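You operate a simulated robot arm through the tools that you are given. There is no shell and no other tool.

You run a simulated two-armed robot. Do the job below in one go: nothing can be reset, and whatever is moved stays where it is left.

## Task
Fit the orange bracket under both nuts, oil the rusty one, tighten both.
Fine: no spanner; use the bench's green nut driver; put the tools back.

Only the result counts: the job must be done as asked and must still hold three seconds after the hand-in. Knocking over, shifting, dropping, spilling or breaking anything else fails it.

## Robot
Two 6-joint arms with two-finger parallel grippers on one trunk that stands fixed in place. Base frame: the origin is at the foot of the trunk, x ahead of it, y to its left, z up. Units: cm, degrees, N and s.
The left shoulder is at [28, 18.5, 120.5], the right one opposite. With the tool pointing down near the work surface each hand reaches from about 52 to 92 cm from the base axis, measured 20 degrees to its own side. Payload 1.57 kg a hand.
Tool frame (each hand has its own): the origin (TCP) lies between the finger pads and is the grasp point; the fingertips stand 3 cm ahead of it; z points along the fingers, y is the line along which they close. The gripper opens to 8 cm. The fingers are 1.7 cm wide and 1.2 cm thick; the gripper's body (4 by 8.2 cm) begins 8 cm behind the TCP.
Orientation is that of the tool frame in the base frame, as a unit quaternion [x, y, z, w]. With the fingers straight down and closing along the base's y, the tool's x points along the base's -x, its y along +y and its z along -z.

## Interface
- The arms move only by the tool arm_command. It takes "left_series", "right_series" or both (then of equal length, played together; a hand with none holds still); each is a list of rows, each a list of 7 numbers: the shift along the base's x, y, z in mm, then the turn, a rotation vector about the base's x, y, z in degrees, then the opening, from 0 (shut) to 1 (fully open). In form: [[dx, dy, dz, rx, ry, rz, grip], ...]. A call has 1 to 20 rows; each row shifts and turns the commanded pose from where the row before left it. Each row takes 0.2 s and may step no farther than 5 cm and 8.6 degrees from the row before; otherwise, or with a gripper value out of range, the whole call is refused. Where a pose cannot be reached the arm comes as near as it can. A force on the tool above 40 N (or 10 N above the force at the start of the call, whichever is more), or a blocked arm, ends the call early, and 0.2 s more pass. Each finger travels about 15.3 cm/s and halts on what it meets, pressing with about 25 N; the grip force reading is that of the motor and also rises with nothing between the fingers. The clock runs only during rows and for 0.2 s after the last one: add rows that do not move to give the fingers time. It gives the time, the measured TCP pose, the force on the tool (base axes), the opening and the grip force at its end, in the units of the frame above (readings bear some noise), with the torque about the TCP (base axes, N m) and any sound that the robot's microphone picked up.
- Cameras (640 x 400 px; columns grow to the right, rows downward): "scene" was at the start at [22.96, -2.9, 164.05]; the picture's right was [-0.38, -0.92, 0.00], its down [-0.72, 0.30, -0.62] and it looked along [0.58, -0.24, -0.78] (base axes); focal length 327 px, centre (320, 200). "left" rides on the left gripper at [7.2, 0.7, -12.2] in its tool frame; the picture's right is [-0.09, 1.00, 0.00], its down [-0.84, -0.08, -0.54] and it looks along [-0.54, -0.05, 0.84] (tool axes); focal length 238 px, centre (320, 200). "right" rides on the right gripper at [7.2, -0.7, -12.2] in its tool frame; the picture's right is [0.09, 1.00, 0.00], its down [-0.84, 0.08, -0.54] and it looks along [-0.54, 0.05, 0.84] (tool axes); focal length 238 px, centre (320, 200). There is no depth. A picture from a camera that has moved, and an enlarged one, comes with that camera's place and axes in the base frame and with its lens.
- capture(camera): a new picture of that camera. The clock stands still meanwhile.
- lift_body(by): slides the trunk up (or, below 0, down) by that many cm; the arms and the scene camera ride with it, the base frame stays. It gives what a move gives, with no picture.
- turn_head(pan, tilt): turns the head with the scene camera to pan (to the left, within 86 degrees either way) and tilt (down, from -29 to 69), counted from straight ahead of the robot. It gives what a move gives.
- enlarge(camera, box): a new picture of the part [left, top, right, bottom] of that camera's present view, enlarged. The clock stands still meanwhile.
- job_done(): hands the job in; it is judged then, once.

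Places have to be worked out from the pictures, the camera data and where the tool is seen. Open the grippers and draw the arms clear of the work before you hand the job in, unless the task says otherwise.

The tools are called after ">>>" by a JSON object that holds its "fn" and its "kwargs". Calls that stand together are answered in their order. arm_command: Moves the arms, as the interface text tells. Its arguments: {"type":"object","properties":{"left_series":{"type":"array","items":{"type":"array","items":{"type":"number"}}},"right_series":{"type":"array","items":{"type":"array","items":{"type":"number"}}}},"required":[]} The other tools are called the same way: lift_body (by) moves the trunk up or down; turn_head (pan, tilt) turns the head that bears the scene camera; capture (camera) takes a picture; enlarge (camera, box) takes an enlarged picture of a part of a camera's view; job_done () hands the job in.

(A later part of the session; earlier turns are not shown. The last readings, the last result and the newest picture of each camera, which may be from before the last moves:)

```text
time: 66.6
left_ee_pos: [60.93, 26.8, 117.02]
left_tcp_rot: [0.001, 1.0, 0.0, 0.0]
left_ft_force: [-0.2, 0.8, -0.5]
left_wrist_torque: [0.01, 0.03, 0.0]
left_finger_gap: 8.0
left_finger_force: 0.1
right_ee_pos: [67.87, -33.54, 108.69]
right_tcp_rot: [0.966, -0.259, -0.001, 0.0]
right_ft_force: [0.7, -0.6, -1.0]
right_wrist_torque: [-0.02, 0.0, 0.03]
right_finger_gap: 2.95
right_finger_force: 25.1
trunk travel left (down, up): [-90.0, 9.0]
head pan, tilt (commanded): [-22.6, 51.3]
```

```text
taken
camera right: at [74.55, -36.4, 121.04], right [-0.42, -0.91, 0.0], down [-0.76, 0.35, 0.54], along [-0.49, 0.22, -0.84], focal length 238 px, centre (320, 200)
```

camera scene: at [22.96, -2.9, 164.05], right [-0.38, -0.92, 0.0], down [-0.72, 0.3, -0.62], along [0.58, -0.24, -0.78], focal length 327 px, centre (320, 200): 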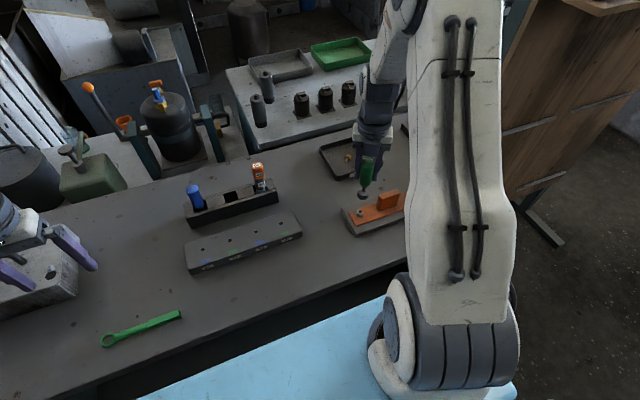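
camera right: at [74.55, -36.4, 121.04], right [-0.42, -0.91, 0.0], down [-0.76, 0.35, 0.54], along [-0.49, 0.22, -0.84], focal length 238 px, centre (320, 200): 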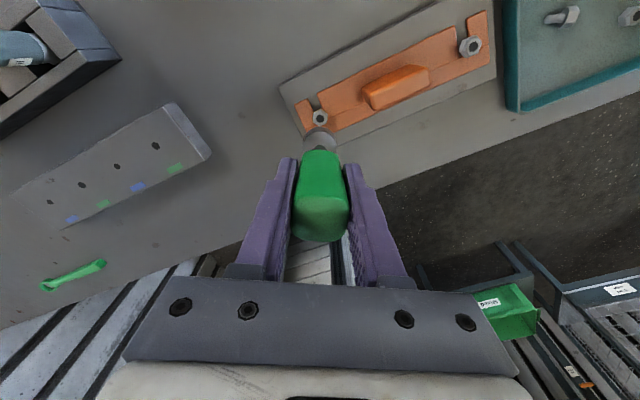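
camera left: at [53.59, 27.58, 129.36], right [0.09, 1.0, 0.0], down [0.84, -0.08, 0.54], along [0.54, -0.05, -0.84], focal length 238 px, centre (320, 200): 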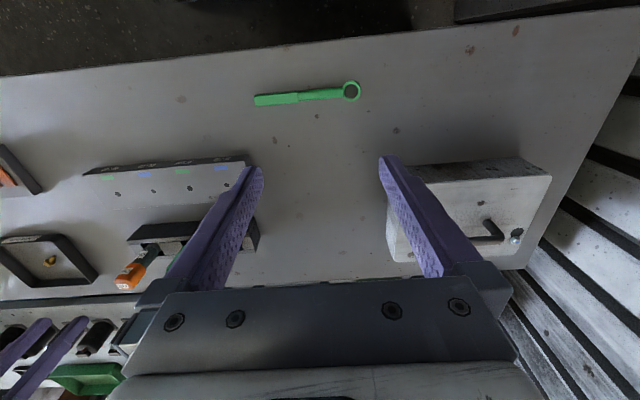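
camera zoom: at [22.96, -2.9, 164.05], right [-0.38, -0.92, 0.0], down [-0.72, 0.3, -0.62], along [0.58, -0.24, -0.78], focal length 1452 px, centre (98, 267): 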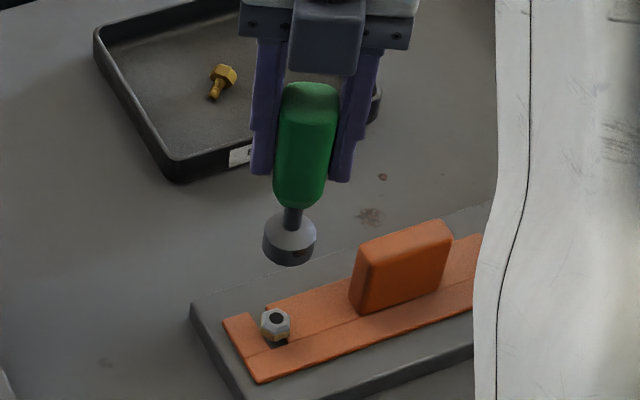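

The socket seems slightly off the TCP axis (about 2–3 mm along the finger width). I zoom in for a precise measure, both in the hand camera and the scene camera.

>>> {"fn": "enlarge", "kwargs": {"camera": "right", "box": [290, 100, 350, 160]}}

>>> {"fn": "enlarge", "kwargs": {"camera": "scene", "box": [345, 180, 385, 220]}}

```text
6.67 times, centred on (320, 130) of right
camera zoom: at [74.55, -36.4, 121.04], right [-0.42, -0.91, 0.0], down [-0.76, 0.35, 0.54], along [-0.49, 0.22, -0.84], focal length 1589 px, centre (320, 667)
```

zoom: 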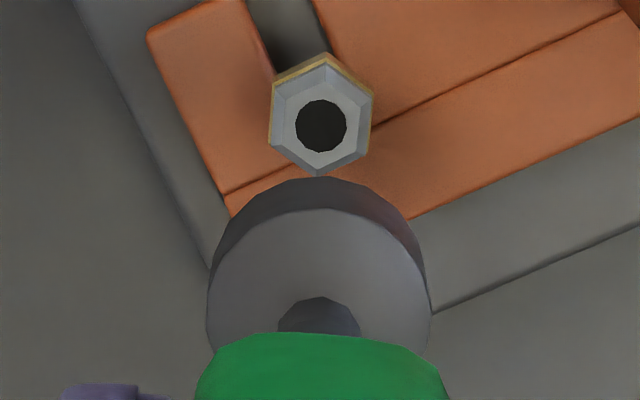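

```text
10.00 times, centred on (365, 200) of scene
camera zoom: at [22.96, -2.9, 164.05], right [-0.38, -0.92, 0.0], down [-0.72, 0.3, -0.62], along [0.58, -0.24, -0.78], focal length 3267 px, centre (-130, 200)
```

zoom: 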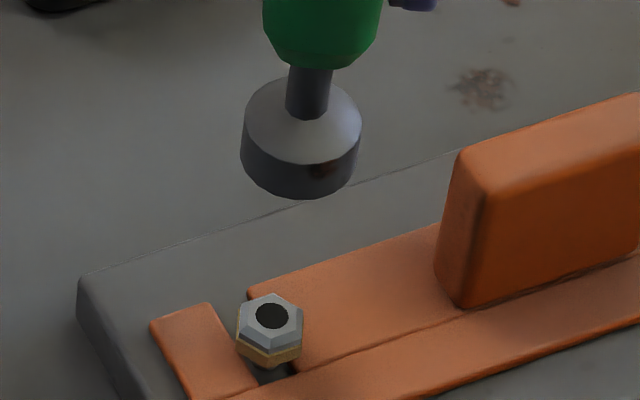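

Measured socket offset is about 0.25 cm (towards +x at yaw 0), so at yaw 150 I shift the TCP by (+2.5, -1.2) mm, and lower to about 1 cm above the nut.

>>> {"fn": "arm_command", "kwargs": {"right_series": [[2.5, -1.2, 0, 0, 0, 0, 0.2], [0, 0, -15, 0, 0, 0, 0.2], [0, 0, -15, 0, 0, 0, 0.2], [0, 0, -15, 0, 0, 0, 0.2], [0, 0, -15, 0, 0, 0, 0.2], [0, 0, 0, 0, 0, 0, 0.2], [0, 0, 0, 0, 0, 0, 0.2]]}}

>>> {"fn": "enlarge", "kwargs": {"camera": "scene", "box": [350, 190, 390, 230]}}

>>> {"fn": "enlarge", "kwargs": {"camera": "right", "box": [290, 100, 350, 160]}}

>>> {"fn": "enlarge", "kwargs": {"camera": "left", "box": [0, 130, 60, 210]}}

```text
time: 68.2
left_ee_pos: [60.85, 26.83, 117.2]
left_tcp_rot: [0.0, 1.0, 0.0, 0.0]
left_ft_force: [0.0, 0.1, 0.8]
left_wrist_torque: [0.0, 0.0, -0.04]
left_finger_gap: 7.98
left_finger_force: 0.1
right_ee_pos: [68.25, -33.63, 102.62]
right_tcp_rot: [0.966, -0.258, -0.001, 0.001]
right_ft_force: [-0.7, 0.5, -1.5]
right_wrist_torque: [0.0, -0.02, -0.02]
right_finger_gap: 2.98
right_finger_force: 24.9
trunk travel left (down, up): [-90.0, 9.0]
head pan, tilt (commanded): [-22.6, 51.3]
```

```text
10.00 times, centred on (370, 210) of scene
camera zoom: at [22.96, -2.9, 164.05], right [-0.38, -0.92, 0.0], down [-0.72, 0.3, -0.62], along [0.58, -0.24, -0.78], focal length 3267 px, centre (-180, 100)
```

zoom: 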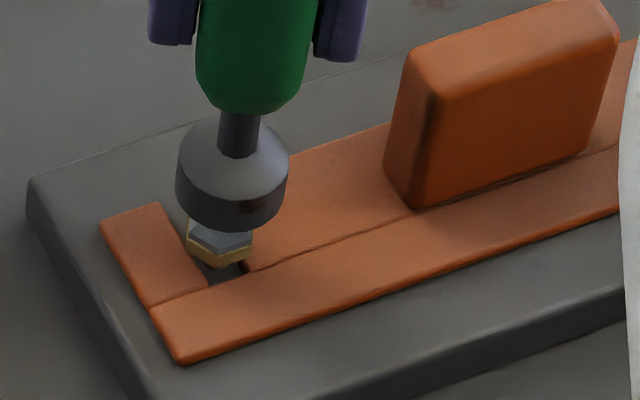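

```text
6.67 times, centred on (320, 130) of right
camera zoom: at [74.79, -36.67, 114.96], right [-0.42, -0.91, 0.0], down [-0.76, 0.35, 0.54], along [-0.49, 0.23, -0.84], focal length 1589 px, centre (320, 667)
```

zoom: 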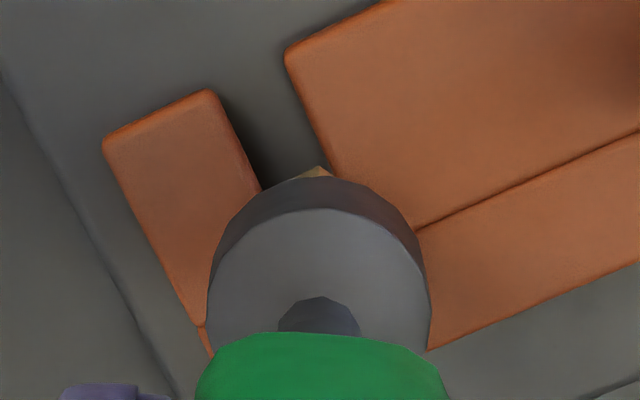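

```text
5.00 times, centred on (30, 170) of left
camera zoom: at [53.57, 27.53, 129.37], right [0.09, 1.0, 0.0], down [0.84, -0.08, 0.54], along [0.54, -0.05, -0.84], focal length 1192 px, centre (1770, 350)
```

zoom: 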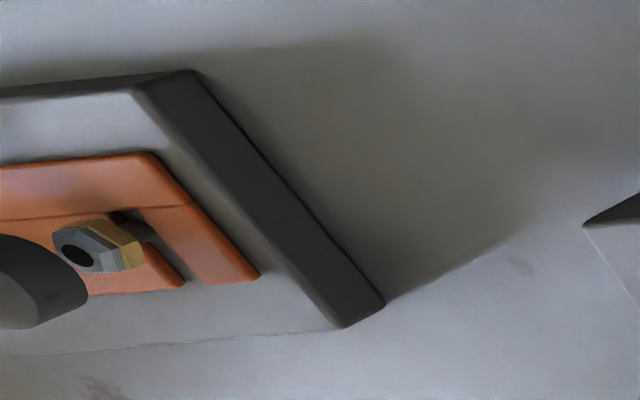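

The socket looks aligned within ~1.5 mm. For a better side view of the engagement I bring the left hand around (yaw -90°) so its camera looks toward -y at the nut, keeping about 20 cm from the right hand.

>>> {"fn": "arm_command", "kwargs": {"left_series": [[5, -20, 0, 0, 0, -8.2, 1], [5, -26, -4, 0, 0, -8.2, 1], [5, -26, -4, 0, 0, -8.2, 1], [5, -26, -4, 0, 0, -8.2, 1], [5, -26, -4, 0, 0, -8.2, 1], [5, -26, -4, 0, 0, -8.2, 0.6], [5, -26, -4, 0, 0, -8.2, 0.3], [5, -26, -4, 0, 0, -8.2, 0.3], [5, -26, -4, 0, 0, -8.2, 0.3], [5, -26, -4, 0, 0, -8.2, 0.3], [5, -26, -4, 0, 0, -8, 0.3], [5, -26, -4, 0, 0, 0, 0.3], [5, -26, -4, 0, 0, 0, 0.3], [5, -20, 0, 0, 0, 0, 0.3], [0, 0, 0, 0, 0, 0, 0.3]]}}

>>> {"fn": "capture", "kwargs": {"camera": "left"}}

>>> {"fn": "capture", "kwargs": {"camera": "scene"}}

```text
time: 71.4
left_ee_pos: [67.79, -8.43, 112.19]
left_tcp_rot: [0.707, 0.707, 0.0, 0.0]
left_ft_force: [-0.1, 0.1, 0.4]
left_wrist_torque: [0.02, 0.03, 0.02]
left_finger_gap: 2.38
left_finger_force: 0.1
right_ee_pos: [68.2, -33.51, 102.71]
right_tcp_rot: [0.966, -0.259, -0.001, 0.0]
right_ft_force: [-0.3, 0.2, -2.2]
right_wrist_torque: [-0.02, 0.04, 0.02]
right_finger_gap: 2.96
right_finger_force: 25.0
trunk travel left (down, up): [-90.0, 9.0]
head pan, tilt (commanded): [-22.6, 51.3]
```

```text
taken
camera left: at [68.44, -1.21, 124.51], right [1.0, -0.09, 0.0], down [-0.08, -0.84, 0.54], along [-0.05, -0.54, -0.84], focal length 238 px, centre (320, 200)
```

left: 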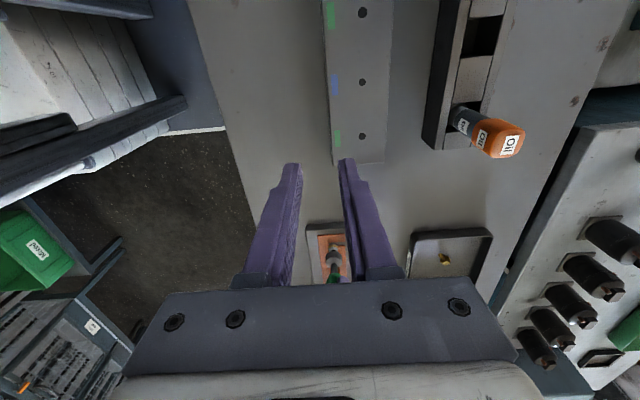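

```text
taken
camera scene: at [22.97, -2.92, 164.05], right [-0.38, -0.92, 0.0], down [-0.72, 0.3, -0.62], along [0.58, -0.24, -0.78], focal length 327 px, centre (320, 200)
```

scene: 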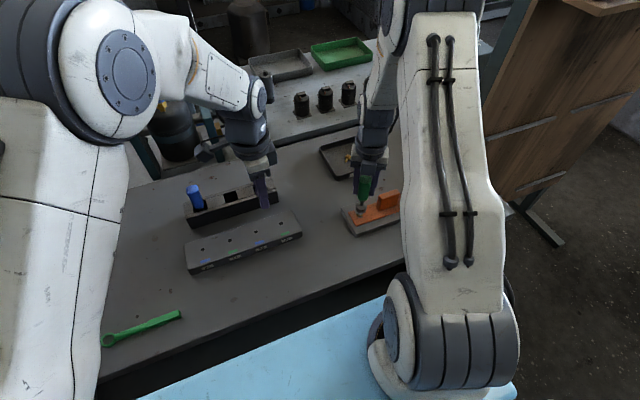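

The socket and nut are visible between the left fingers. Zooming.

>>> {"fn": "enlarge", "kwargs": {"camera": "left", "box": [295, 215, 365, 285]}}

```text
5.71 times, centred on (330, 250) of left
camera zoom: at [68.44, -1.21, 124.51], right [1.0, -0.09, 0.0], down [-0.08, -0.84, 0.54], along [-0.05, -0.54, -0.84], focal length 1362 px, centre (263, -86)
```

zoom: 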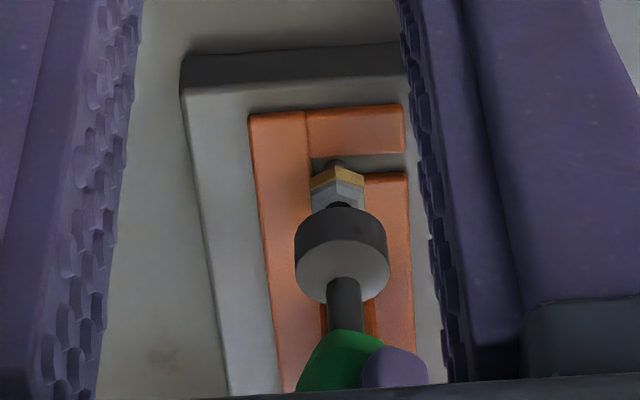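

From this side view, socket vs nut offset is only about (+0.07, -0.08) cm. I lower onto the nut in small steps.

>>> {"fn": "arm_command", "kwargs": {"right_series": [[0, 0.5, -5, 0, 0, 0, 0.2], [0, 0, -5, 0, 0, 0, 0.2], [0, 0, 0, 0, 0, 0, 0.2]]}}

>>> {"fn": "arm_command", "kwargs": {"right_series": [[0, 0, -3, 0, 0, 0, 0.2], [0, 0, 0, 0, 0, 0, 0.2]]}}

>>> {"fn": "arm_command", "kwargs": {"right_series": [[0, 0, -2, 0, 0, 0, 0.2], [0, 0, 0, 0, 0, 0, 0.2]]}}

>>> {"fn": "enlarge", "kwargs": {"camera": "left", "box": [295, 215, 365, 285]}}

```text
time: 72.2
left_ee_pos: [67.86, -8.29, 112.39]
left_tcp_rot: [0.707, 0.707, 0.0, 0.0]
left_ft_force: [0.5, -0.6, -0.1]
left_wrist_torque: [0.01, -0.04, -0.02]
left_finger_gap: 2.39
left_finger_force: 0.1
right_ee_pos: [68.17, -33.6, 101.7]
right_tcp_rot: [0.966, -0.258, 0.0, 0.001]
right_ft_force: [-0.1, 0.4, -1.2]
right_wrist_torque: [-0.01, 0.03, 0.02]
right_finger_gap: 2.99
right_finger_force: 25.2
trunk travel left (down, up): [-90.0, 9.0]
head pan, tilt (commanded): [-22.6, 51.3]
```

```text
time: 72.8
left_ee_pos: [67.93, -8.36, 112.34]
left_tcp_rot: [0.707, 0.708, 0.0, 0.0]
left_ft_force: [-0.3, 0.2, 0.2]
left_wrist_torque: [0.01, -0.01, -0.02]
left_finger_gap: 2.4
left_finger_force: 0.1
right_ee_pos: [68.22, -33.66, 101.37]
right_tcp_rot: [0.966, -0.259, -0.001, 0.0]
right_ft_force: [0.0, -0.1, -1.4]
right_wrist_torque: [0.02, 0.02, 0.01]
right_finger_gap: 2.97
right_finger_force: 24.6
trunk travel left (down, up): [-90.0, 9.0]
head pan, tilt (commanded): [-22.6, 51.3]
```

```text
time: 73.4
left_ee_pos: [67.83, -8.41, 112.23]
left_tcp_rot: [0.707, 0.708, 0.0, 0.0]
left_ft_force: [-0.4, -0.1, 0.1]
left_wrist_torque: [-0.04, 0.02, -0.03]
left_finger_gap: 2.38
left_finger_force: 0.1
right_ee_pos: [68.19, -33.52, 101.21]
right_tcp_rot: [0.966, -0.259, -0.001, 0.002]
right_ft_force: [1.1, 0.3, -1.6]
right_wrist_torque: [0.0, -0.04, -0.01]
right_finger_gap: 2.98
right_finger_force: 24.3
trunk travel left (down, up): [-90.0, 9.0]
head pan, tilt (commanded): [-22.6, 51.3]
```

```text
5.71 times, centred on (330, 250) of left
camera zoom: at [68.44, -1.18, 124.51], right [1.0, -0.09, 0.0], down [-0.08, -0.84, 0.54], along [-0.05, -0.54, -0.84], focal length 1362 px, centre (263, -86)
```

zoom: 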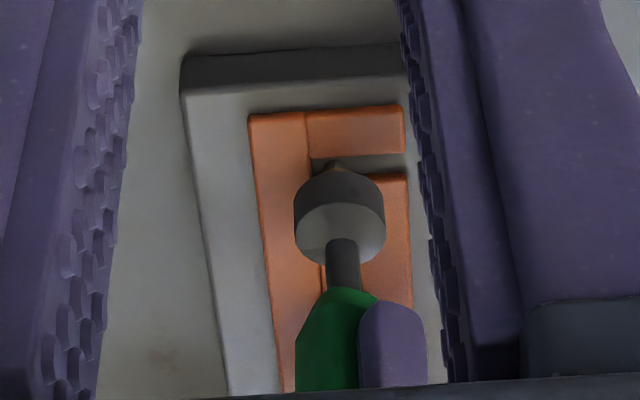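

No contact yet. Continue lowering.

>>> {"fn": "arm_command", "kwargs": {"right_series": [[0, 0, -2, 0, 0, 0, 0.2], [0, 0, 0, 0, 0, 0, 0.2]]}}

>>> {"fn": "arm_command", "kwargs": {"right_series": [[0, 0, -2, 0, 0, 0, 0.2], [0, 0, 0, 0, 0, 0, 0.2]]}}

>>> {"fn": "arm_command", "kwargs": {"right_series": [[0, 0, -2, 0, 0, 0, 0.2], [0, 0, 0, 0, 0, 0, 0.2]]}}

>>> {"fn": "enlarge", "kwargs": {"camera": "left", "box": [295, 215, 365, 285]}}

>>> {"fn": "enlarge", "kwargs": {"camera": "scene", "box": [350, 190, 390, 230]}}

```text
time: 74.0
left_ee_pos: [67.7, -8.39, 112.28]
left_tcp_rot: [0.707, 0.708, -0.001, -0.001]
left_ft_force: [0.7, 0.0, 1.2]
left_wrist_torque: [0.03, 0.03, -0.01]
left_finger_gap: 2.39
left_finger_force: 0.1
right_ee_pos: [68.18, -33.51, 101.05]
right_tcp_rot: [0.966, -0.259, -0.001, 0.001]
right_ft_force: [0.3, 0.3, -1.6]
right_wrist_torque: [0.04, -0.01, -0.01]
right_finger_gap: 2.96
right_finger_force: 24.8
trunk travel left (down, up): [-90.0, 9.0]
head pan, tilt (commanded): [-22.6, 51.3]
```

```text
time: 74.6
left_ee_pos: [67.84, -8.35, 112.25]
left_tcp_rot: [0.707, 0.707, 0.0, 0.0]
left_ft_force: [0.1, 1.0, 0.1]
left_wrist_torque: [0.0, 0.01, 0.03]
left_finger_gap: 2.42
left_finger_force: 0.0
right_ee_pos: [68.18, -33.58, 100.81]
right_tcp_rot: [0.966, -0.259, -0.001, 0.0]
right_ft_force: [-0.3, 0.2, -0.5]
right_wrist_torque: [0.01, -0.01, 0.02]
right_finger_gap: 2.94
right_finger_force: 25.4
trunk travel left (down, up): [-90.0, 9.0]
head pan, tilt (commanded): [-22.6, 51.3]
```

```text
time: 75.2
left_ee_pos: [67.78, -8.32, 112.32]
left_tcp_rot: [0.707, 0.708, 0.0, 0.0]
left_ft_force: [-0.9, 0.1, 0.0]
left_wrist_torque: [0.02, -0.02, 0.0]
left_finger_gap: 2.39
left_finger_force: 0.0
right_ee_pos: [68.23, -33.48, 100.55]
right_tcp_rot: [0.966, -0.259, -0.001, 0.001]
right_ft_force: [-0.1, 0.4, -1.4]
right_wrist_torque: [0.01, 0.05, -0.02]
right_finger_gap: 2.95
right_finger_force: 25.2
trunk travel left (down, up): [-90.0, 9.0]
head pan, tilt (commanded): [-22.6, 51.3]
```

```text
5.71 times, centred on (330, 250) of left
camera zoom: at [68.44, -1.18, 124.52], right [1.0, -0.09, 0.0], down [-0.08, -0.84, 0.54], along [-0.05, -0.54, -0.84], focal length 1362 px, centre (263, -86)
```

zoom: 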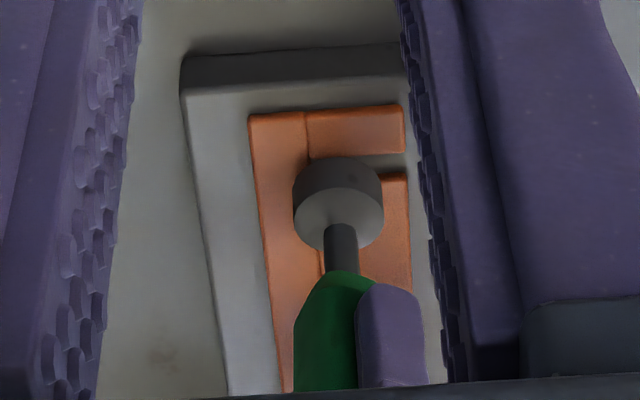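

```text
10.00 times, centred on (370, 210) of scene
camera zoom: at [22.97, -2.91, 164.05], right [-0.38, -0.92, 0.0], down [-0.72, 0.3, -0.62], along [0.58, -0.24, -0.78], focal length 3267 px, centre (-180, 100)
```

zoom: 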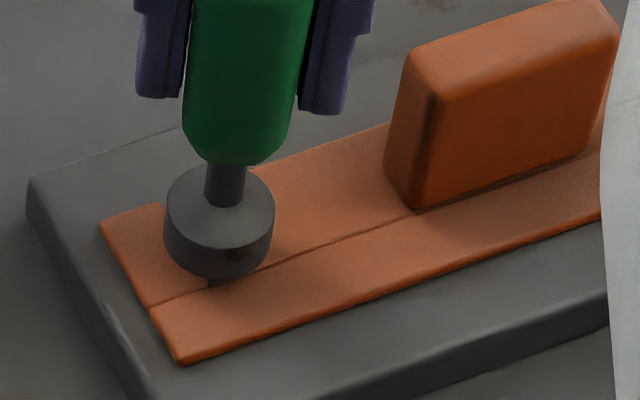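

The socket is swallowing the nut with no force. Continue down until it bottoms.

>>> {"fn": "arm_command", "kwargs": {"right_series": [[0, 0, -2, 0, 0, 0, 0.2], [0, 0, 0, 0, 0, 0, 0.2]]}}

>>> {"fn": "arm_command", "kwargs": {"right_series": [[0, 0, -2, 0, 0, 0, 0.2], [0, 0, 0, 0, 0, 0, 0.2]]}}

>>> {"fn": "arm_command", "kwargs": {"right_series": [[0, 0, -2, 0, 0, 0, 0.2], [0, 0, 0, 0, 0, 0, 0.2]]}}

>>> {"fn": "enlarge", "kwargs": {"camera": "scene", "box": [350, 190, 390, 230]}}

```text
time: 75.8
left_ee_pos: [67.94, -8.39, 112.31]
left_tcp_rot: [0.707, 0.707, -0.001, -0.001]
left_ft_force: [-0.7, 0.3, 0.2]
left_wrist_torque: [0.0, 0.01, -0.02]
left_finger_gap: 2.37
left_finger_force: 0.0
right_ee_pos: [68.11, -33.51, 100.46]
right_tcp_rot: [0.966, -0.258, -0.002, 0.0]
right_ft_force: [-0.2, -0.5, -1.4]
right_wrist_torque: [0.0, 0.0, -0.02]
right_finger_gap: 2.98
right_finger_force: 24.9
trunk travel left (down, up): [-90.0, 9.0]
head pan, tilt (commanded): [-22.6, 51.3]
```

```text
time: 76.4
left_ee_pos: [67.77, -8.39, 112.36]
left_tcp_rot: [0.707, 0.707, 0.0, 0.001]
left_ft_force: [-0.2, -0.6, 0.2]
left_wrist_torque: [0.02, -0.01, 0.01]
left_finger_gap: 2.41
left_finger_force: 0.0
right_ee_pos: [68.16, -33.48, 100.35]
right_tcp_rot: [0.966, -0.259, -0.001, 0.0]
right_ft_force: [-1.8, 1.0, 15.3]
right_wrist_torque: [0.12, 0.19, -0.05]
right_finger_gap: 2.94
right_finger_force: 25.0
trunk travel left (down, up): [-90.0, 9.0]
head pan, tilt (commanded): [-22.6, 51.3]
```

```text
time: 77.0
left_ee_pos: [67.87, -8.33, 112.41]
left_tcp_rot: [0.707, 0.707, 0.0, 0.0]
left_ft_force: [0.8, 0.0, -0.2]
left_wrist_torque: [-0.01, 0.0, -0.01]
left_finger_gap: 2.41
left_finger_force: 0.0
right_ee_pos: [68.19, -33.61, 100.21]
right_tcp_rot: [0.966, -0.26, 0.0, 0.001]
right_ft_force: [1.3, 0.6, 17.7]
right_wrist_torque: [0.03, -0.02, 0.03]
right_finger_gap: 2.99
right_finger_force: 25.2
trunk travel left (down, up): [-90.0, 9.0]
head pan, tilt (commanded): [-22.6, 51.3]
```

```text
10.00 times, centred on (370, 210) of scene
camera zoom: at [22.89, -2.85, 164.07], right [-0.38, -0.92, 0.0], down [-0.72, 0.3, -0.63], along [0.58, -0.24, -0.78], focal length 3267 px, centre (-180, 100)
```

zoom: 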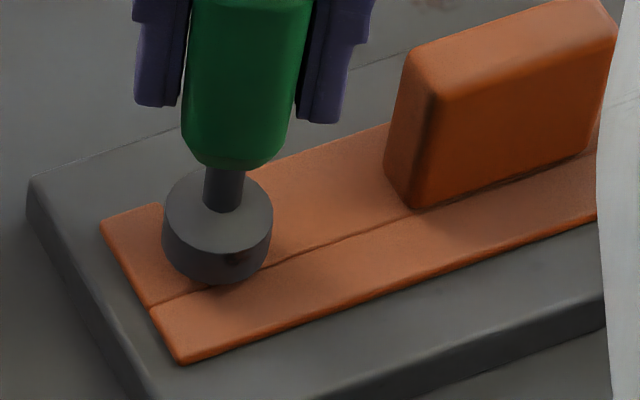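

The socket slid over the nut freely and bottomed at TCP z≈100.4 (socket rim ≈91.3), so it is engaged. I ease the pressure slightly and make a first clockwise test turn of 24°, compensating for the 2.5 mm offset.

>>> {"fn": "arm_command", "kwargs": {"right_series": [[0, 0, 1.5, 0, 0, 0, 0.1], [-0.195, -0.289, 0, 0, 0, -8, 0.1], [-0.233, -0.259, 0, 0, 0, -8, 0.1], [-0.268, -0.225, 0, 0, 0, -8, 0.1], [0, 0, 0, 0, 0, 0, 0.1]]}}

>>> {"fn": "enlarge", "kwargs": {"camera": "scene", "box": [350, 190, 390, 230]}}

>>> {"fn": "enlarge", "kwargs": {"camera": "left", "box": [295, 215, 365, 285]}}

```text
time: 78.2
left_ee_pos: [67.91, -8.36, 112.33]
left_tcp_rot: [0.707, 0.707, 0.0, 0.0]
left_ft_force: [-0.3, -0.6, -0.9]
left_wrist_torque: [0.0, -0.03, 0.0]
left_finger_gap: 2.38
left_finger_force: 0.1
right_ee_pos: [68.07, -33.73, 100.07]
right_tcp_rot: [0.891, -0.455, -0.001, 0.001]
right_ft_force: [-0.5, 0.0, -0.7]
right_wrist_torque: [-0.01, -0.01, 0.08]
right_finger_gap: 2.92
right_finger_force: 24.8
trunk travel left (down, up): [-90.0, 9.0]
head pan, tilt (commanded): [-22.6, 51.3]
```

```text
10.00 times, centred on (370, 210) of scene
camera zoom: at [22.96, -2.91, 164.05], right [-0.38, -0.92, 0.0], down [-0.72, 0.3, -0.62], along [0.58, -0.24, -0.78], focal length 3267 px, centre (-180, 100)
```

zoom: 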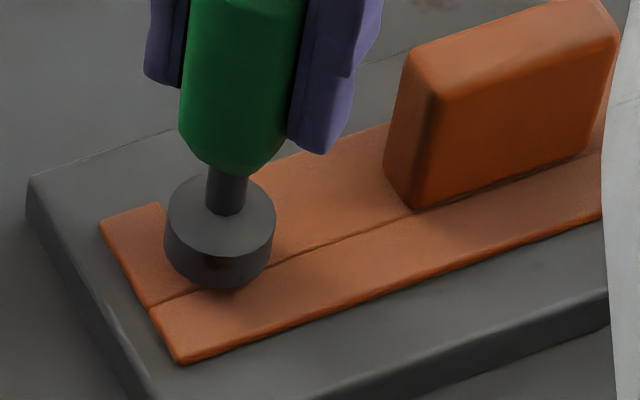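

```text
5.71 times, centred on (330, 250) of left
camera zoom: at [68.43, -1.18, 124.51], right [1.0, -0.09, 0.0], down [-0.08, -0.84, 0.54], along [-0.05, -0.54, -0.84], focal length 1362 px, centre (263, -86)
```

zoom: 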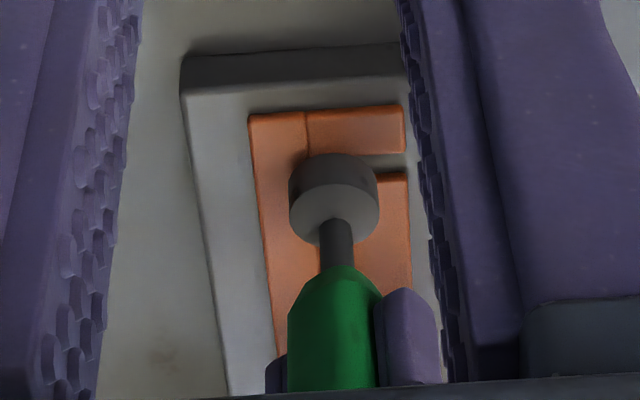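

Vertical load vanished after the turn, so something dropped or the nut moved. I lower again in small steps to find the seat.

>>> {"fn": "arm_command", "kwargs": {"right_series": [[0, 0, -2, 0, 0, 0, 0.1], [0, 0, 0, 0, 0, 0, 0.1]]}}

>>> {"fn": "arm_command", "kwargs": {"right_series": [[0, 0, -2, 0, 0, 0, 0.1], [0, 0, 0, 0, 0, 0, 0.1]]}}

>>> {"fn": "arm_command", "kwargs": {"right_series": [[0, 0, -2, 0, 0, 0, 0.1], [0, 0, 0, 0, 0, 0, 0.1]]}}

>>> {"fn": "enlarge", "kwargs": {"camera": "scene", "box": [350, 190, 390, 230]}}

```text
time: 78.8
left_ee_pos: [67.81, -8.33, 112.3]
left_tcp_rot: [0.707, 0.707, 0.0, 0.0]
left_ft_force: [-0.6, -0.4, 0.6]
left_wrist_torque: [-0.03, 0.0, 0.0]
left_finger_gap: 2.39
left_finger_force: 0.1
right_ee_pos: [68.12, -33.65, 100.17]
right_tcp_rot: [0.891, -0.454, 0.0, 0.001]
right_ft_force: [-3.2, 0.8, 11.9]
right_wrist_torque: [0.03, 0.21, 0.04]
right_finger_gap: 2.96
right_finger_force: 25.4
trunk travel left (down, up): [-90.0, 9.0]
head pan, tilt (commanded): [-22.6, 51.3]
```

```text
time: 79.4
left_ee_pos: [67.8, -8.34, 112.26]
left_tcp_rot: [0.707, 0.707, 0.0, -0.001]
left_ft_force: [0.1, 0.0, 0.5]
left_wrist_torque: [0.01, 0.01, 0.01]
left_finger_gap: 2.39
left_finger_force: 0.0
right_ee_pos: [68.19, -33.67, 99.86]
right_tcp_rot: [0.891, -0.455, 0.001, 0.0]
right_ft_force: [-2.7, -2.9, 18.5]
right_wrist_torque: [-0.21, 0.22, 0.06]
right_finger_gap: 2.96
right_finger_force: 25.0
trunk travel left (down, up): [-90.0, 9.0]
head pan, tilt (commanded): [-22.6, 51.3]
```

```text
time: 80.0
left_ee_pos: [67.8, -8.41, 112.28]
left_tcp_rot: [0.707, 0.707, 0.0, 0.0]
left_ft_force: [0.5, -0.3, 0.2]
left_wrist_torque: [0.04, 0.01, -0.01]
left_finger_gap: 2.41
left_finger_force: 0.0
right_ee_pos: [68.26, -33.61, 99.69]
right_tcp_rot: [0.891, -0.454, 0.001, 0.001]
right_ft_force: [2.2, 0.3, 16.0]
right_wrist_torque: [0.01, -0.1, 0.04]
right_finger_gap: 2.96
right_finger_force: 25.4
trunk travel left (down, up): [-90.0, 9.0]
head pan, tilt (commanded): [-22.6, 51.3]
```

```text
10.00 times, centred on (370, 210) of scene
camera zoom: at [22.91, -2.86, 164.06], right [-0.38, -0.92, 0.0], down [-0.72, 0.3, -0.63], along [0.58, -0.24, -0.78], focal length 3267 px, centre (-180, 100)
```

zoom: 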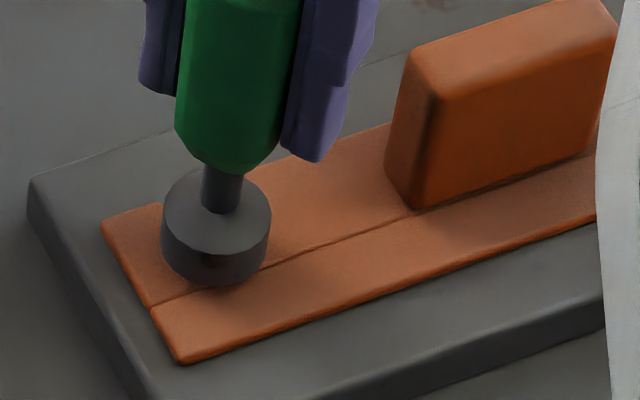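

The driver is rigidly seated on the nut (further pressing only slips the handle in the grip). I ease off 1 mm and turn clockwise through 96° more, watching torque and height.

>>> {"fn": "arm_command", "kwargs": {"right_series": [[0, 0, 1, 0, 0, 0, 0.1], [-0.295, -0.184, 0, 0, 0, -8, 0.1], [-0.319, -0.142, 0, 0, 0, -8, 0.1], [-0.335, -0.096, 0, 0, 0, -8, 0.1], [-0.346, -0.049, 0, 0, 0, -8, 0.1], [-0.348, 0, 0, 0, 0, -8, 0.1], [0, 0, 0, 0, 0, 0, 0.1]]}}

>>> {"fn": "enlarge", "kwargs": {"camera": "scene", "box": [350, 190, 390, 230]}}

>>> {"fn": "enlarge", "kwargs": {"camera": "left", "box": [295, 215, 365, 285]}}

```text
time: 81.6
left_ee_pos: [67.88, -8.29, 112.33]
left_tcp_rot: [0.707, 0.707, 0.0, 0.0]
left_ft_force: [-1.1, -0.1, -0.5]
left_wrist_torque: [0.0, 0.03, 0.02]
left_finger_gap: 2.41
left_finger_force: 0.0
right_ee_pos: [68.0, -33.78, 99.65]
right_tcp_rot: [-0.681, 0.732, 0.0, 0.0]
right_ft_force: [0.6, -1.3, 4.2]
right_wrist_torque: [-0.04, -0.03, 0.06]
right_finger_gap: 2.96
right_finger_force: 25.5
trunk travel left (down, up): [-90.0, 9.0]
head pan, tilt (commanded): [-22.6, 51.3]
```

```text
10.00 times, centred on (370, 210) of scene
camera zoom: at [22.94, -2.89, 164.05], right [-0.38, -0.92, 0.0], down [-0.72, 0.3, -0.62], along [0.58, -0.24, -0.78], focal length 3267 px, centre (-180, 100)
```

zoom: 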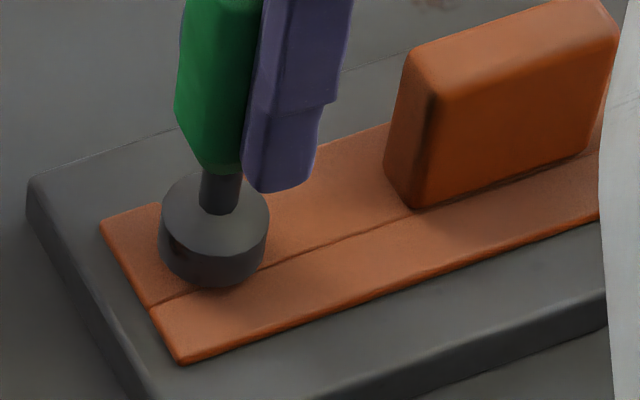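

```text
5.71 times, centred on (330, 250) of left
camera zoom: at [68.42, -1.16, 124.52], right [1.0, -0.09, 0.0], down [-0.08, -0.84, 0.54], along [-0.05, -0.54, -0.84], focal length 1362 px, centre (263, -86)
```

zoom: 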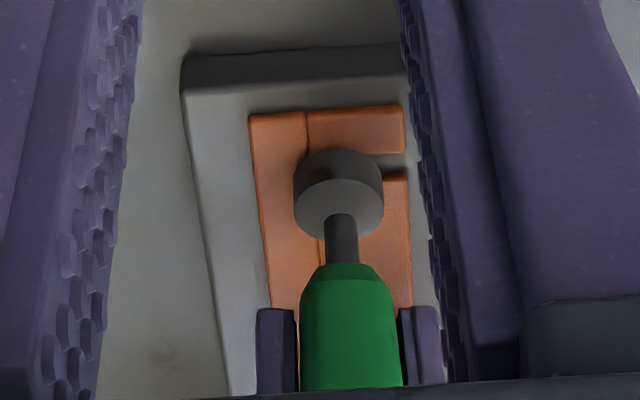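

Torque is small (0.06 N m) and the socket keeps seated. Continue turning clockwise to about yaw -50, following down slightly.

>>> {"fn": "arm_command", "kwargs": {"right_series": [[-0.346, 0.049, -0.2, 0, 0, -8, 0.1], [-0.335, 0.096, -0.1, 0, 0, -8, 0.1], [-0.319, 0.142, -0.2, 0, 0, -8, 0.1], [-0.295, 0.184, -0.1, 0, 0, -8, 0.1], [-0.268, 0.225, -0.2, 0, 0, -8, 0.1], [-0.233, 0.259, -0.1, 0, 0, -8, 0.1], [-0.195, 0.289, -0.2, 0, 0, -8, 0.1], [-0.153, 0.313, -0.1, 0, 0, -8, 0.1], [-0.108, 0.332, -0.2, 0, 0, -8, 0.1], [-0.06, 0.344, -0.1, 0, 0, -8, 0.1], [0, 0, 0, 0, 0, 0, 0.1]]}}

>>> {"fn": "enlarge", "kwargs": {"camera": "left", "box": [295, 215, 365, 285]}}

```text
time: 84.0
left_ee_pos: [67.84, -8.39, 112.34]
left_tcp_rot: [0.707, 0.707, 0.0, 0.0]
left_ft_force: [0.3, -0.5, 0.5]
left_wrist_torque: [-0.03, 0.0, 0.0]
left_finger_gap: 2.38
left_finger_force: 0.1
right_ee_pos: [67.8, -33.46, 99.53]
right_tcp_rot: [-0.052, 0.999, 0.0, 0.001]
right_ft_force: [0.5, 0.2, 2.0]
right_wrist_torque: [-0.02, -0.09, 0.0]
right_finger_gap: 2.93
right_finger_force: 25.1
trunk travel left (down, up): [-90.0, 9.0]
head pan, tilt (commanded): [-22.6, 51.3]
```

```text
5.71 times, centred on (330, 250) of left
camera zoom: at [68.43, -1.17, 124.52], right [1.0, -0.09, 0.0], down [-0.08, -0.84, 0.54], along [-0.05, -0.54, -0.84], focal length 1362 px, centre (263, -86)
```

zoom: 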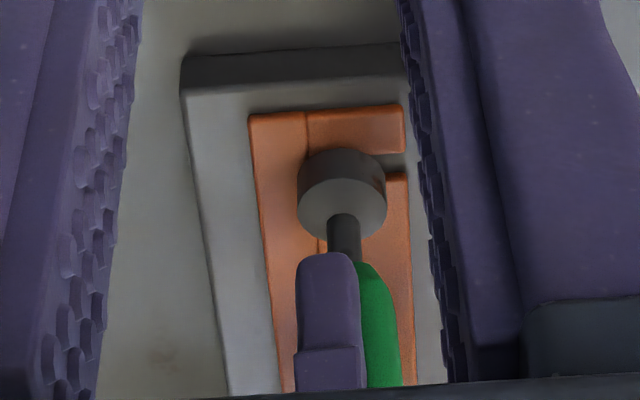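

Torque remains near zero. I continue to yaw -90 to complete a 240° stroke, then lift to inspect whether the nut has turned and descended.

>>> {"fn": "arm_command", "kwargs": {"right_series": [[-0.012, 0.348, -0.2, 0, 0, -8, 0.1], [0.036, 0.347, -0.2, 0, 0, -8, 0.1], [0.084, 0.339, -0.2, 0, 0, -8, 0.1], [0.131, 0.323, -0.2, 0, 0, -8, 0.1], [0.174, 0.302, -0.2, 0, 0, -8, 0.1], [0.215, 0.275, -0.2, 0, 0, -8, 0.1], [0.251, 0.242, -0.2, 0, 0, -8, 0.1], [0.282, 0.205, -0.2, 0, 0, -8, 0.1], [0.308, 0.164, -0.2, 0, 0, -8, 0.1], [0.328, 0.119, -0.2, 0, 0, -8, 0.1], [0.341, 0.073, -0.2, 0, 0, -8, 0.1], [0.348, 0.024, -0.2, 0, 0, -8, 0.1], [0, 0, 0, 0, 0, 0, 0.1]]}}

>>> {"fn": "enlarge", "kwargs": {"camera": "left", "box": [295, 215, 365, 285]}}

>>> {"fn": "enlarge", "kwargs": {"camera": "scene", "box": [350, 190, 390, 230]}}

```text
time: 86.8
left_ee_pos: [67.86, -8.26, 112.34]
left_tcp_rot: [0.707, 0.707, 0.0, 0.0]
left_ft_force: [0.1, 0.8, -0.7]
left_wrist_torque: [0.0, -0.03, 0.0]
left_finger_gap: 2.39
left_finger_force: 0.1
right_ee_pos: [67.98, -33.15, 99.34]
right_tcp_rot: [0.708, 0.706, 0.0, 0.003]
right_ft_force: [0.1, -1.3, 13.1]
right_wrist_torque: [-0.07, -0.05, 0.04]
right_finger_gap: 2.96
right_finger_force: 24.8
trunk travel left (down, up): [-90.0, 9.0]
head pan, tilt (commanded): [-22.6, 51.3]
```

```text
5.71 times, centred on (330, 250) of left
camera zoom: at [68.39, -1.15, 124.55], right [1.0, -0.09, 0.0], down [-0.08, -0.84, 0.54], along [-0.05, -0.54, -0.84], focal length 1362 px, centre (263, -86)
```

zoom: 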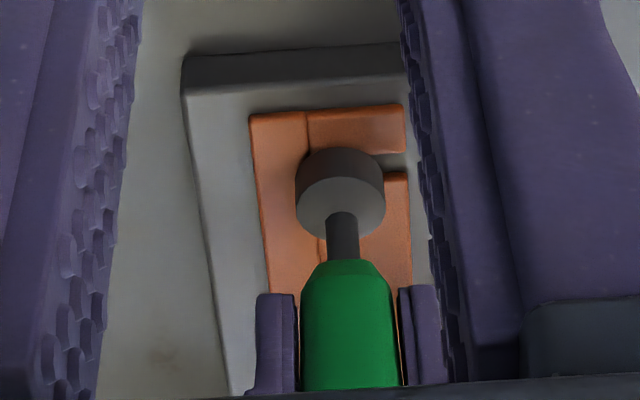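

```text
10.00 times, centred on (370, 210) of scene
camera zoom: at [22.91, -2.88, 164.07], right [-0.38, -0.92, 0.0], down [-0.72, 0.3, -0.63], along [0.58, -0.24, -0.78], focal length 3267 px, centre (-180, 100)
```

zoom: 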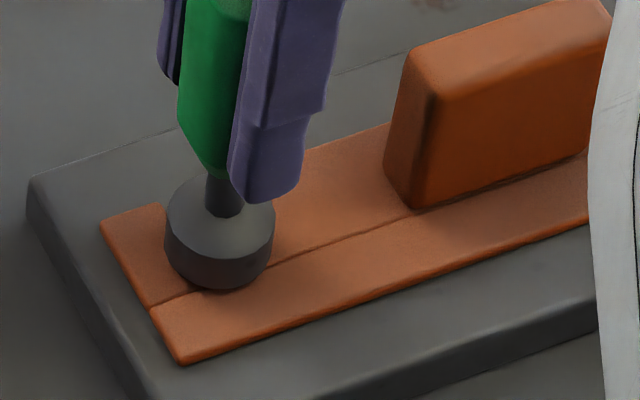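

After 240° torque is still small. I lift the driver ~3 cm to inspect the nut's angle and height.

>>> {"fn": "arm_command", "kwargs": {"right_series": [[0, 0, 10, 0, 0, 0, 0.1], [0, 0, 12, 0, 0, 0, 0.1], [0, 0, 15, 0, 0, 0, 0.1], [0, 0, 0, 0, 0, 0, 0.1]]}}

>>> {"fn": "enlarge", "kwargs": {"camera": "left", "box": [305, 215, 355, 265]}}

>>> {"fn": "enlarge", "kwargs": {"camera": "scene", "box": [350, 190, 390, 230]}}

>>> {"fn": "enlarge", "kwargs": {"camera": "right", "box": [280, 90, 360, 160]}}

```text
time: 87.8
left_ee_pos: [67.72, -8.42, 112.3]
left_tcp_rot: [0.707, 0.707, 0.0, 0.0]
left_ft_force: [-0.1, -0.5, 0.4]
left_wrist_torque: [0.0, 0.04, 0.01]
left_finger_gap: 2.41
left_finger_force: 0.1
right_ee_pos: [67.95, -33.3, 102.97]
right_tcp_rot: [0.707, 0.707, 0.001, 0.001]
right_ft_force: [0.1, 0.0, -1.5]
right_wrist_torque: [0.03, 0.01, -0.04]
right_finger_gap: 2.96
right_finger_force: 24.6
trunk travel left (down, up): [-90.0, 9.0]
head pan, tilt (commanded): [-22.6, 51.3]
```

```text
8.00 times, centred on (330, 240) of left
camera zoom: at [68.42, -1.17, 124.52], right [1.0, -0.09, 0.0], down [-0.08, -0.84, 0.54], along [-0.05, -0.54, -0.84], focal length 1907 px, centre (240, -120)
```

zoom: 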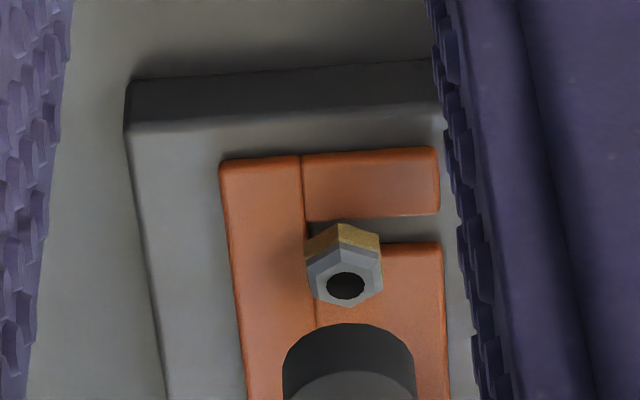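

```text
10.00 times, centred on (370, 210) of scene
camera zoom: at [22.95, -2.9, 164.05], right [-0.38, -0.92, 0.0], down [-0.72, 0.3, -0.62], along [0.58, -0.24, -0.78], focal length 3267 px, centre (-180, 100)
```

zoom: 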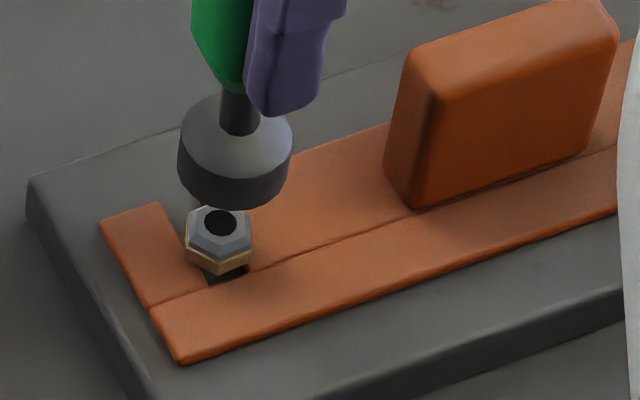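

```text
5.71 times, centred on (320, 125) of right
camera zoom: at [67.25, -25.96, 115.38], right [1.0, 0.09, 0.0], down [0.08, -0.84, 0.54], along [0.05, -0.54, -0.84], focal length 1362 px, centre (320, 629)
```

zoom: 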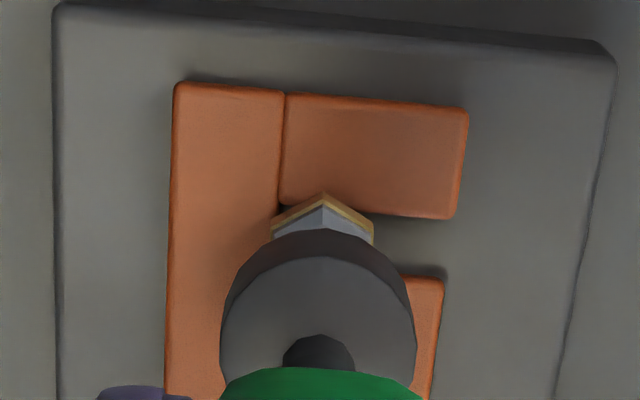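

The nut has descended about 0.3 cm and still shows a corner toward +y (240° = 4 flats), so the driver works. I rotate back to +150° in the air for another stroke.

>>> {"fn": "arm_command", "kwargs": {"right_series": [[0, 0, 0, 0, 0, 8, 0.1], [0, 0, 0, 0, 0, 8, 0.1], [0, 0, 0, 0, 0, 8, 0.1], [0, 0, 0, 0, 0, 8, 0.1], [0, 0, 0, 0, 0, 8, 0.1], [0, 0, 0, 0, 0, 8, 0.1], [0, 0, 0, 0, 0, 8, 0.1], [0, 0, 0, 0, 0, 8, 0.1], [0, 0, 0, 0, 0, 8, 0.1], [0, 0, 0, 0, 0, 8, 0.1], [0, 0, 0, 0, 0, 8, 0.1], [0, 0, 0, 0, 0, 8, 0.1], [0, 0, 0, 0, 0, 8, 0.1], [0, 0, 0, 0, 0, 8, 0.1], [0, 0, 0, 0, 0, 8, 0.1], [0, 0, 0, 0, 0, 8, 0.1], [0, 0, 0, 0, 0, 8, 0.1], [0, 0, 0, 0, 0, 8, 0.1], [0, 0, 0, 0, 0, 8, 0.1], [0, 0, 0, 0, 0, 8, 0.1]]}}

>>> {"fn": "arm_command", "kwargs": {"right_series": [[0, 0, 0, 0, 0, 8, 0.1], [0, 0, 0, 0, 0, 8, 0.1], [0, 0, 0, 0, 0, 8, 0.1], [0, 0, 0, 0, 0, 8, 0.1], [0, 0, 0, 0, 0, 8, 0.1], [0, 0, 0, 0, 0, 8, 0.1], [0, 0, 0, 0, 0, 8, 0.1], [0, 0, 0, 0, 0, 8, 0.1], [1, -1.8, 0, 0, 0, 8, 0.1], [1.17, -1.95, 0, 0, 0, 8, 0.1], [0, 0, 0, 0, 0, 0, 0.1]]}}

>>> {"fn": "enlarge", "kwargs": {"camera": "left", "box": [305, 215, 355, 265]}}

>>> {"fn": "enlarge", "kwargs": {"camera": "scene", "box": [350, 190, 390, 230]}}

```text
time: 92.0
left_ee_pos: [67.87, -8.38, 112.35]
left_tcp_rot: [0.707, 0.707, -0.001, 0.0]
left_ft_force: [0.2, 0.6, 0.3]
left_wrist_torque: [0.03, 0.01, 0.05]
left_finger_gap: 2.39
left_finger_force: 0.0
right_ee_pos: [67.97, -33.15, 102.86]
right_tcp_rot: [-0.575, 0.818, 0.001, 0.0]
right_ft_force: [-0.4, -0.1, -1.8]
right_wrist_torque: [0.01, 0.02, 0.01]
right_finger_gap: 2.94
right_finger_force: 25.0
trunk travel left (down, up): [-90.0, 9.0]
head pan, tilt (commanded): [-22.6, 51.3]
```

```text
time: 94.4
left_ee_pos: [67.86, -8.38, 112.31]
left_tcp_rot: [0.706, 0.708, 0.0, 0.001]
left_ft_force: [-0.3, 0.4, -0.1]
left_wrist_torque: [-0.03, -0.01, -0.02]
left_finger_gap: 2.39
left_finger_force: 0.1
right_ee_pos: [68.27, -33.5, 102.89]
right_tcp_rot: [0.966, -0.258, -0.001, 0.001]
right_ft_force: [0.4, 0.5, -0.9]
right_wrist_torque: [-0.03, -0.01, 0.02]
right_finger_gap: 2.97
right_finger_force: 25.0
trunk travel left (down, up): [-90.0, 9.0]
head pan, tilt (commanded): [-22.6, 51.3]
```

```text
8.00 times, centred on (330, 240) of left
camera zoom: at [68.44, -1.18, 124.52], right [1.0, -0.09, 0.0], down [-0.08, -0.84, 0.54], along [-0.05, -0.54, -0.84], focal length 1907 px, centre (240, -120)
```

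zoom: 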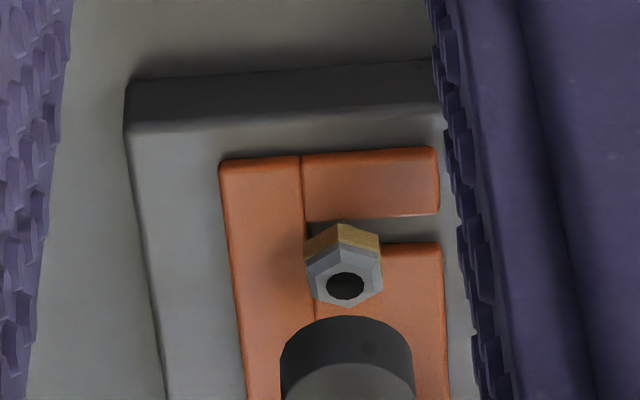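

```text
10.00 times, centred on (370, 210) of scene
camera zoom: at [22.97, -2.91, 164.05], right [-0.38, -0.92, 0.0], down [-0.72, 0.3, -0.62], along [0.58, -0.24, -0.78], focal length 3267 px, centre (-180, 100)
```

zoom: 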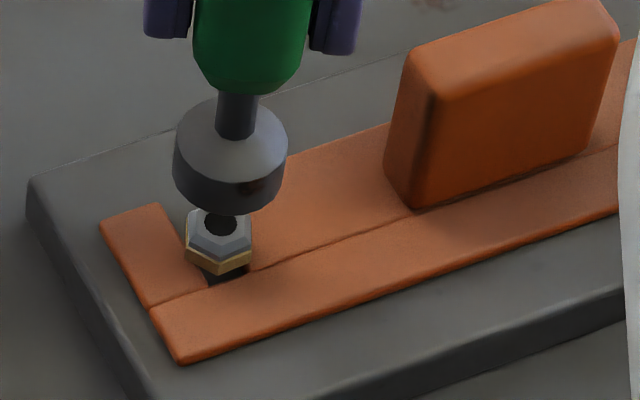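

Socket is aligned with the nut at yaw +150°. Lower back on; expected seat is TCP z≈99.45.

>>> {"fn": "arm_command", "kwargs": {"right_series": [[0, 0, -10, 0, 0, 0, 0.1], [0, 0, -8, 0, 0, 0, 0.1], [0, 0, -6, 0, 0, 0, 0.1], [0, 0, -5, 0, 0, 0, 0.1], [0, 0, -3, 0, 0, 0, 0.1], [0, 0, 0, 0, 0, 0, 0.1]]}}

>>> {"fn": "arm_command", "kwargs": {"right_series": [[0, 0, -2, 0, 0, 0, 0.1], [0, 0, -1, 0, 0, 0, 0.1], [0, 0, 0, 0, 0, 0, 0.1]]}}

>>> {"fn": "enlarge", "kwargs": {"camera": "left", "box": [305, 215, 355, 265]}}

```text
time: 95.8
left_ee_pos: [67.93, -8.4, 112.37]
left_tcp_rot: [0.707, 0.707, 0.0, 0.0]
left_ft_force: [0.1, 0.0, -0.3]
left_wrist_torque: [0.01, 0.02, -0.02]
left_finger_gap: 2.42
left_finger_force: 0.1
right_ee_pos: [68.16, -33.53, 99.79]
right_tcp_rot: [0.966, -0.259, -0.001, 0.0]
right_ft_force: [0.1, -1.0, -1.4]
right_wrist_torque: [0.03, 0.02, 0.0]
right_finger_gap: 2.95
right_finger_force: 24.8
trunk travel left (down, up): [-90.0, 9.0]
head pan, tilt (commanded): [-22.6, 51.3]
```

```text
time: 96.6
left_ee_pos: [67.95, -8.37, 112.27]
left_tcp_rot: [0.708, 0.707, 0.0, 0.001]
left_ft_force: [0.0, 0.0, -0.3]
left_wrist_torque: [0.0, 0.0, 0.01]
left_finger_gap: 2.41
left_finger_force: 0.1
right_ee_pos: [68.13, -33.59, 99.5]
right_tcp_rot: [0.966, -0.259, -0.001, 0.0]
right_ft_force: [0.4, 0.1, -1.5]
right_wrist_torque: [0.01, -0.01, 0.03]
right_finger_gap: 2.97
right_finger_force: 25.0
trunk travel left (down, up): [-90.0, 9.0]
head pan, tilt (commanded): [-22.6, 51.3]
```

```text
8.00 times, centred on (330, 240) of left
camera zoom: at [68.44, -1.18, 124.52], right [1.0, -0.09, 0.0], down [-0.08, -0.84, 0.54], along [-0.05, -0.54, -0.84], focal length 1907 px, centre (240, -120)
```

zoom: 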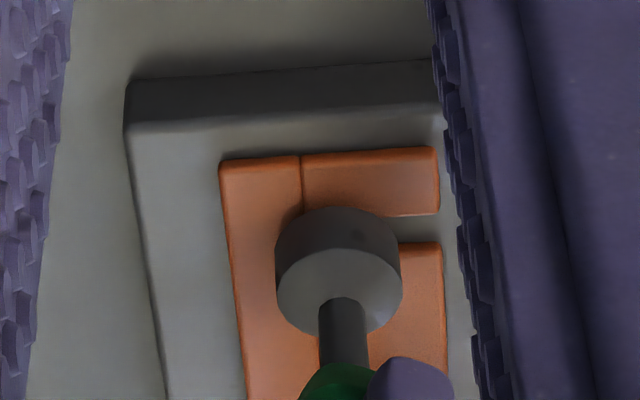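

No contact yet at 99.5; the nut fits freely. Lower until light contact.

>>> {"fn": "arm_command", "kwargs": {"right_series": [[0, 0, -1.5, 0, 0, 0, 0.1], [0, 0, 0, 0, 0, 0, 0.1]]}}

>>> {"fn": "arm_command", "kwargs": {"right_series": [[0, 0, -1, 0, 0, 0, 0.1], [0, 0, 0, 0, 0, 0, 0.1]]}}

```text
time: 97.2
left_ee_pos: [67.87, -8.31, 112.31]
left_tcp_rot: [0.707, 0.707, 0.001, 0.001]
left_ft_force: [0.1, -0.3, -0.9]
left_wrist_torque: [-0.02, 0.0, 0.0]
left_finger_gap: 2.41
left_finger_force: 0.0
right_ee_pos: [68.24, -33.56, 99.27]
right_tcp_rot: [0.966, -0.259, 0.0, 0.001]
right_ft_force: [-0.1, -0.8, 3.8]
right_wrist_torque: [-0.07, 0.03, -0.01]
right_finger_gap: 2.96
right_finger_force: 25.0
trunk travel left (down, up): [-90.0, 9.0]
head pan, tilt (commanded): [-22.6, 51.3]
```

```text
time: 97.8
left_ee_pos: [67.77, -8.33, 112.32]
left_tcp_rot: [0.707, 0.707, -0.001, 0.0]
left_ft_force: [0.1, 0.2, 0.2]
left_wrist_torque: [-0.02, -0.02, -0.02]
left_finger_gap: 2.4
left_finger_force: 0.0
right_ee_pos: [68.12, -33.41, 99.43]
right_tcp_rot: [0.966, -0.259, 0.0, 0.001]
right_ft_force: [-1.9, -2.2, 14.0]
right_wrist_torque: [-0.11, 0.16, 0.04]
right_finger_gap: 2.98
right_finger_force: 24.9
trunk travel left (down, up): [-90.0, 9.0]
head pan, tilt (commanded): [-22.6, 51.3]
```

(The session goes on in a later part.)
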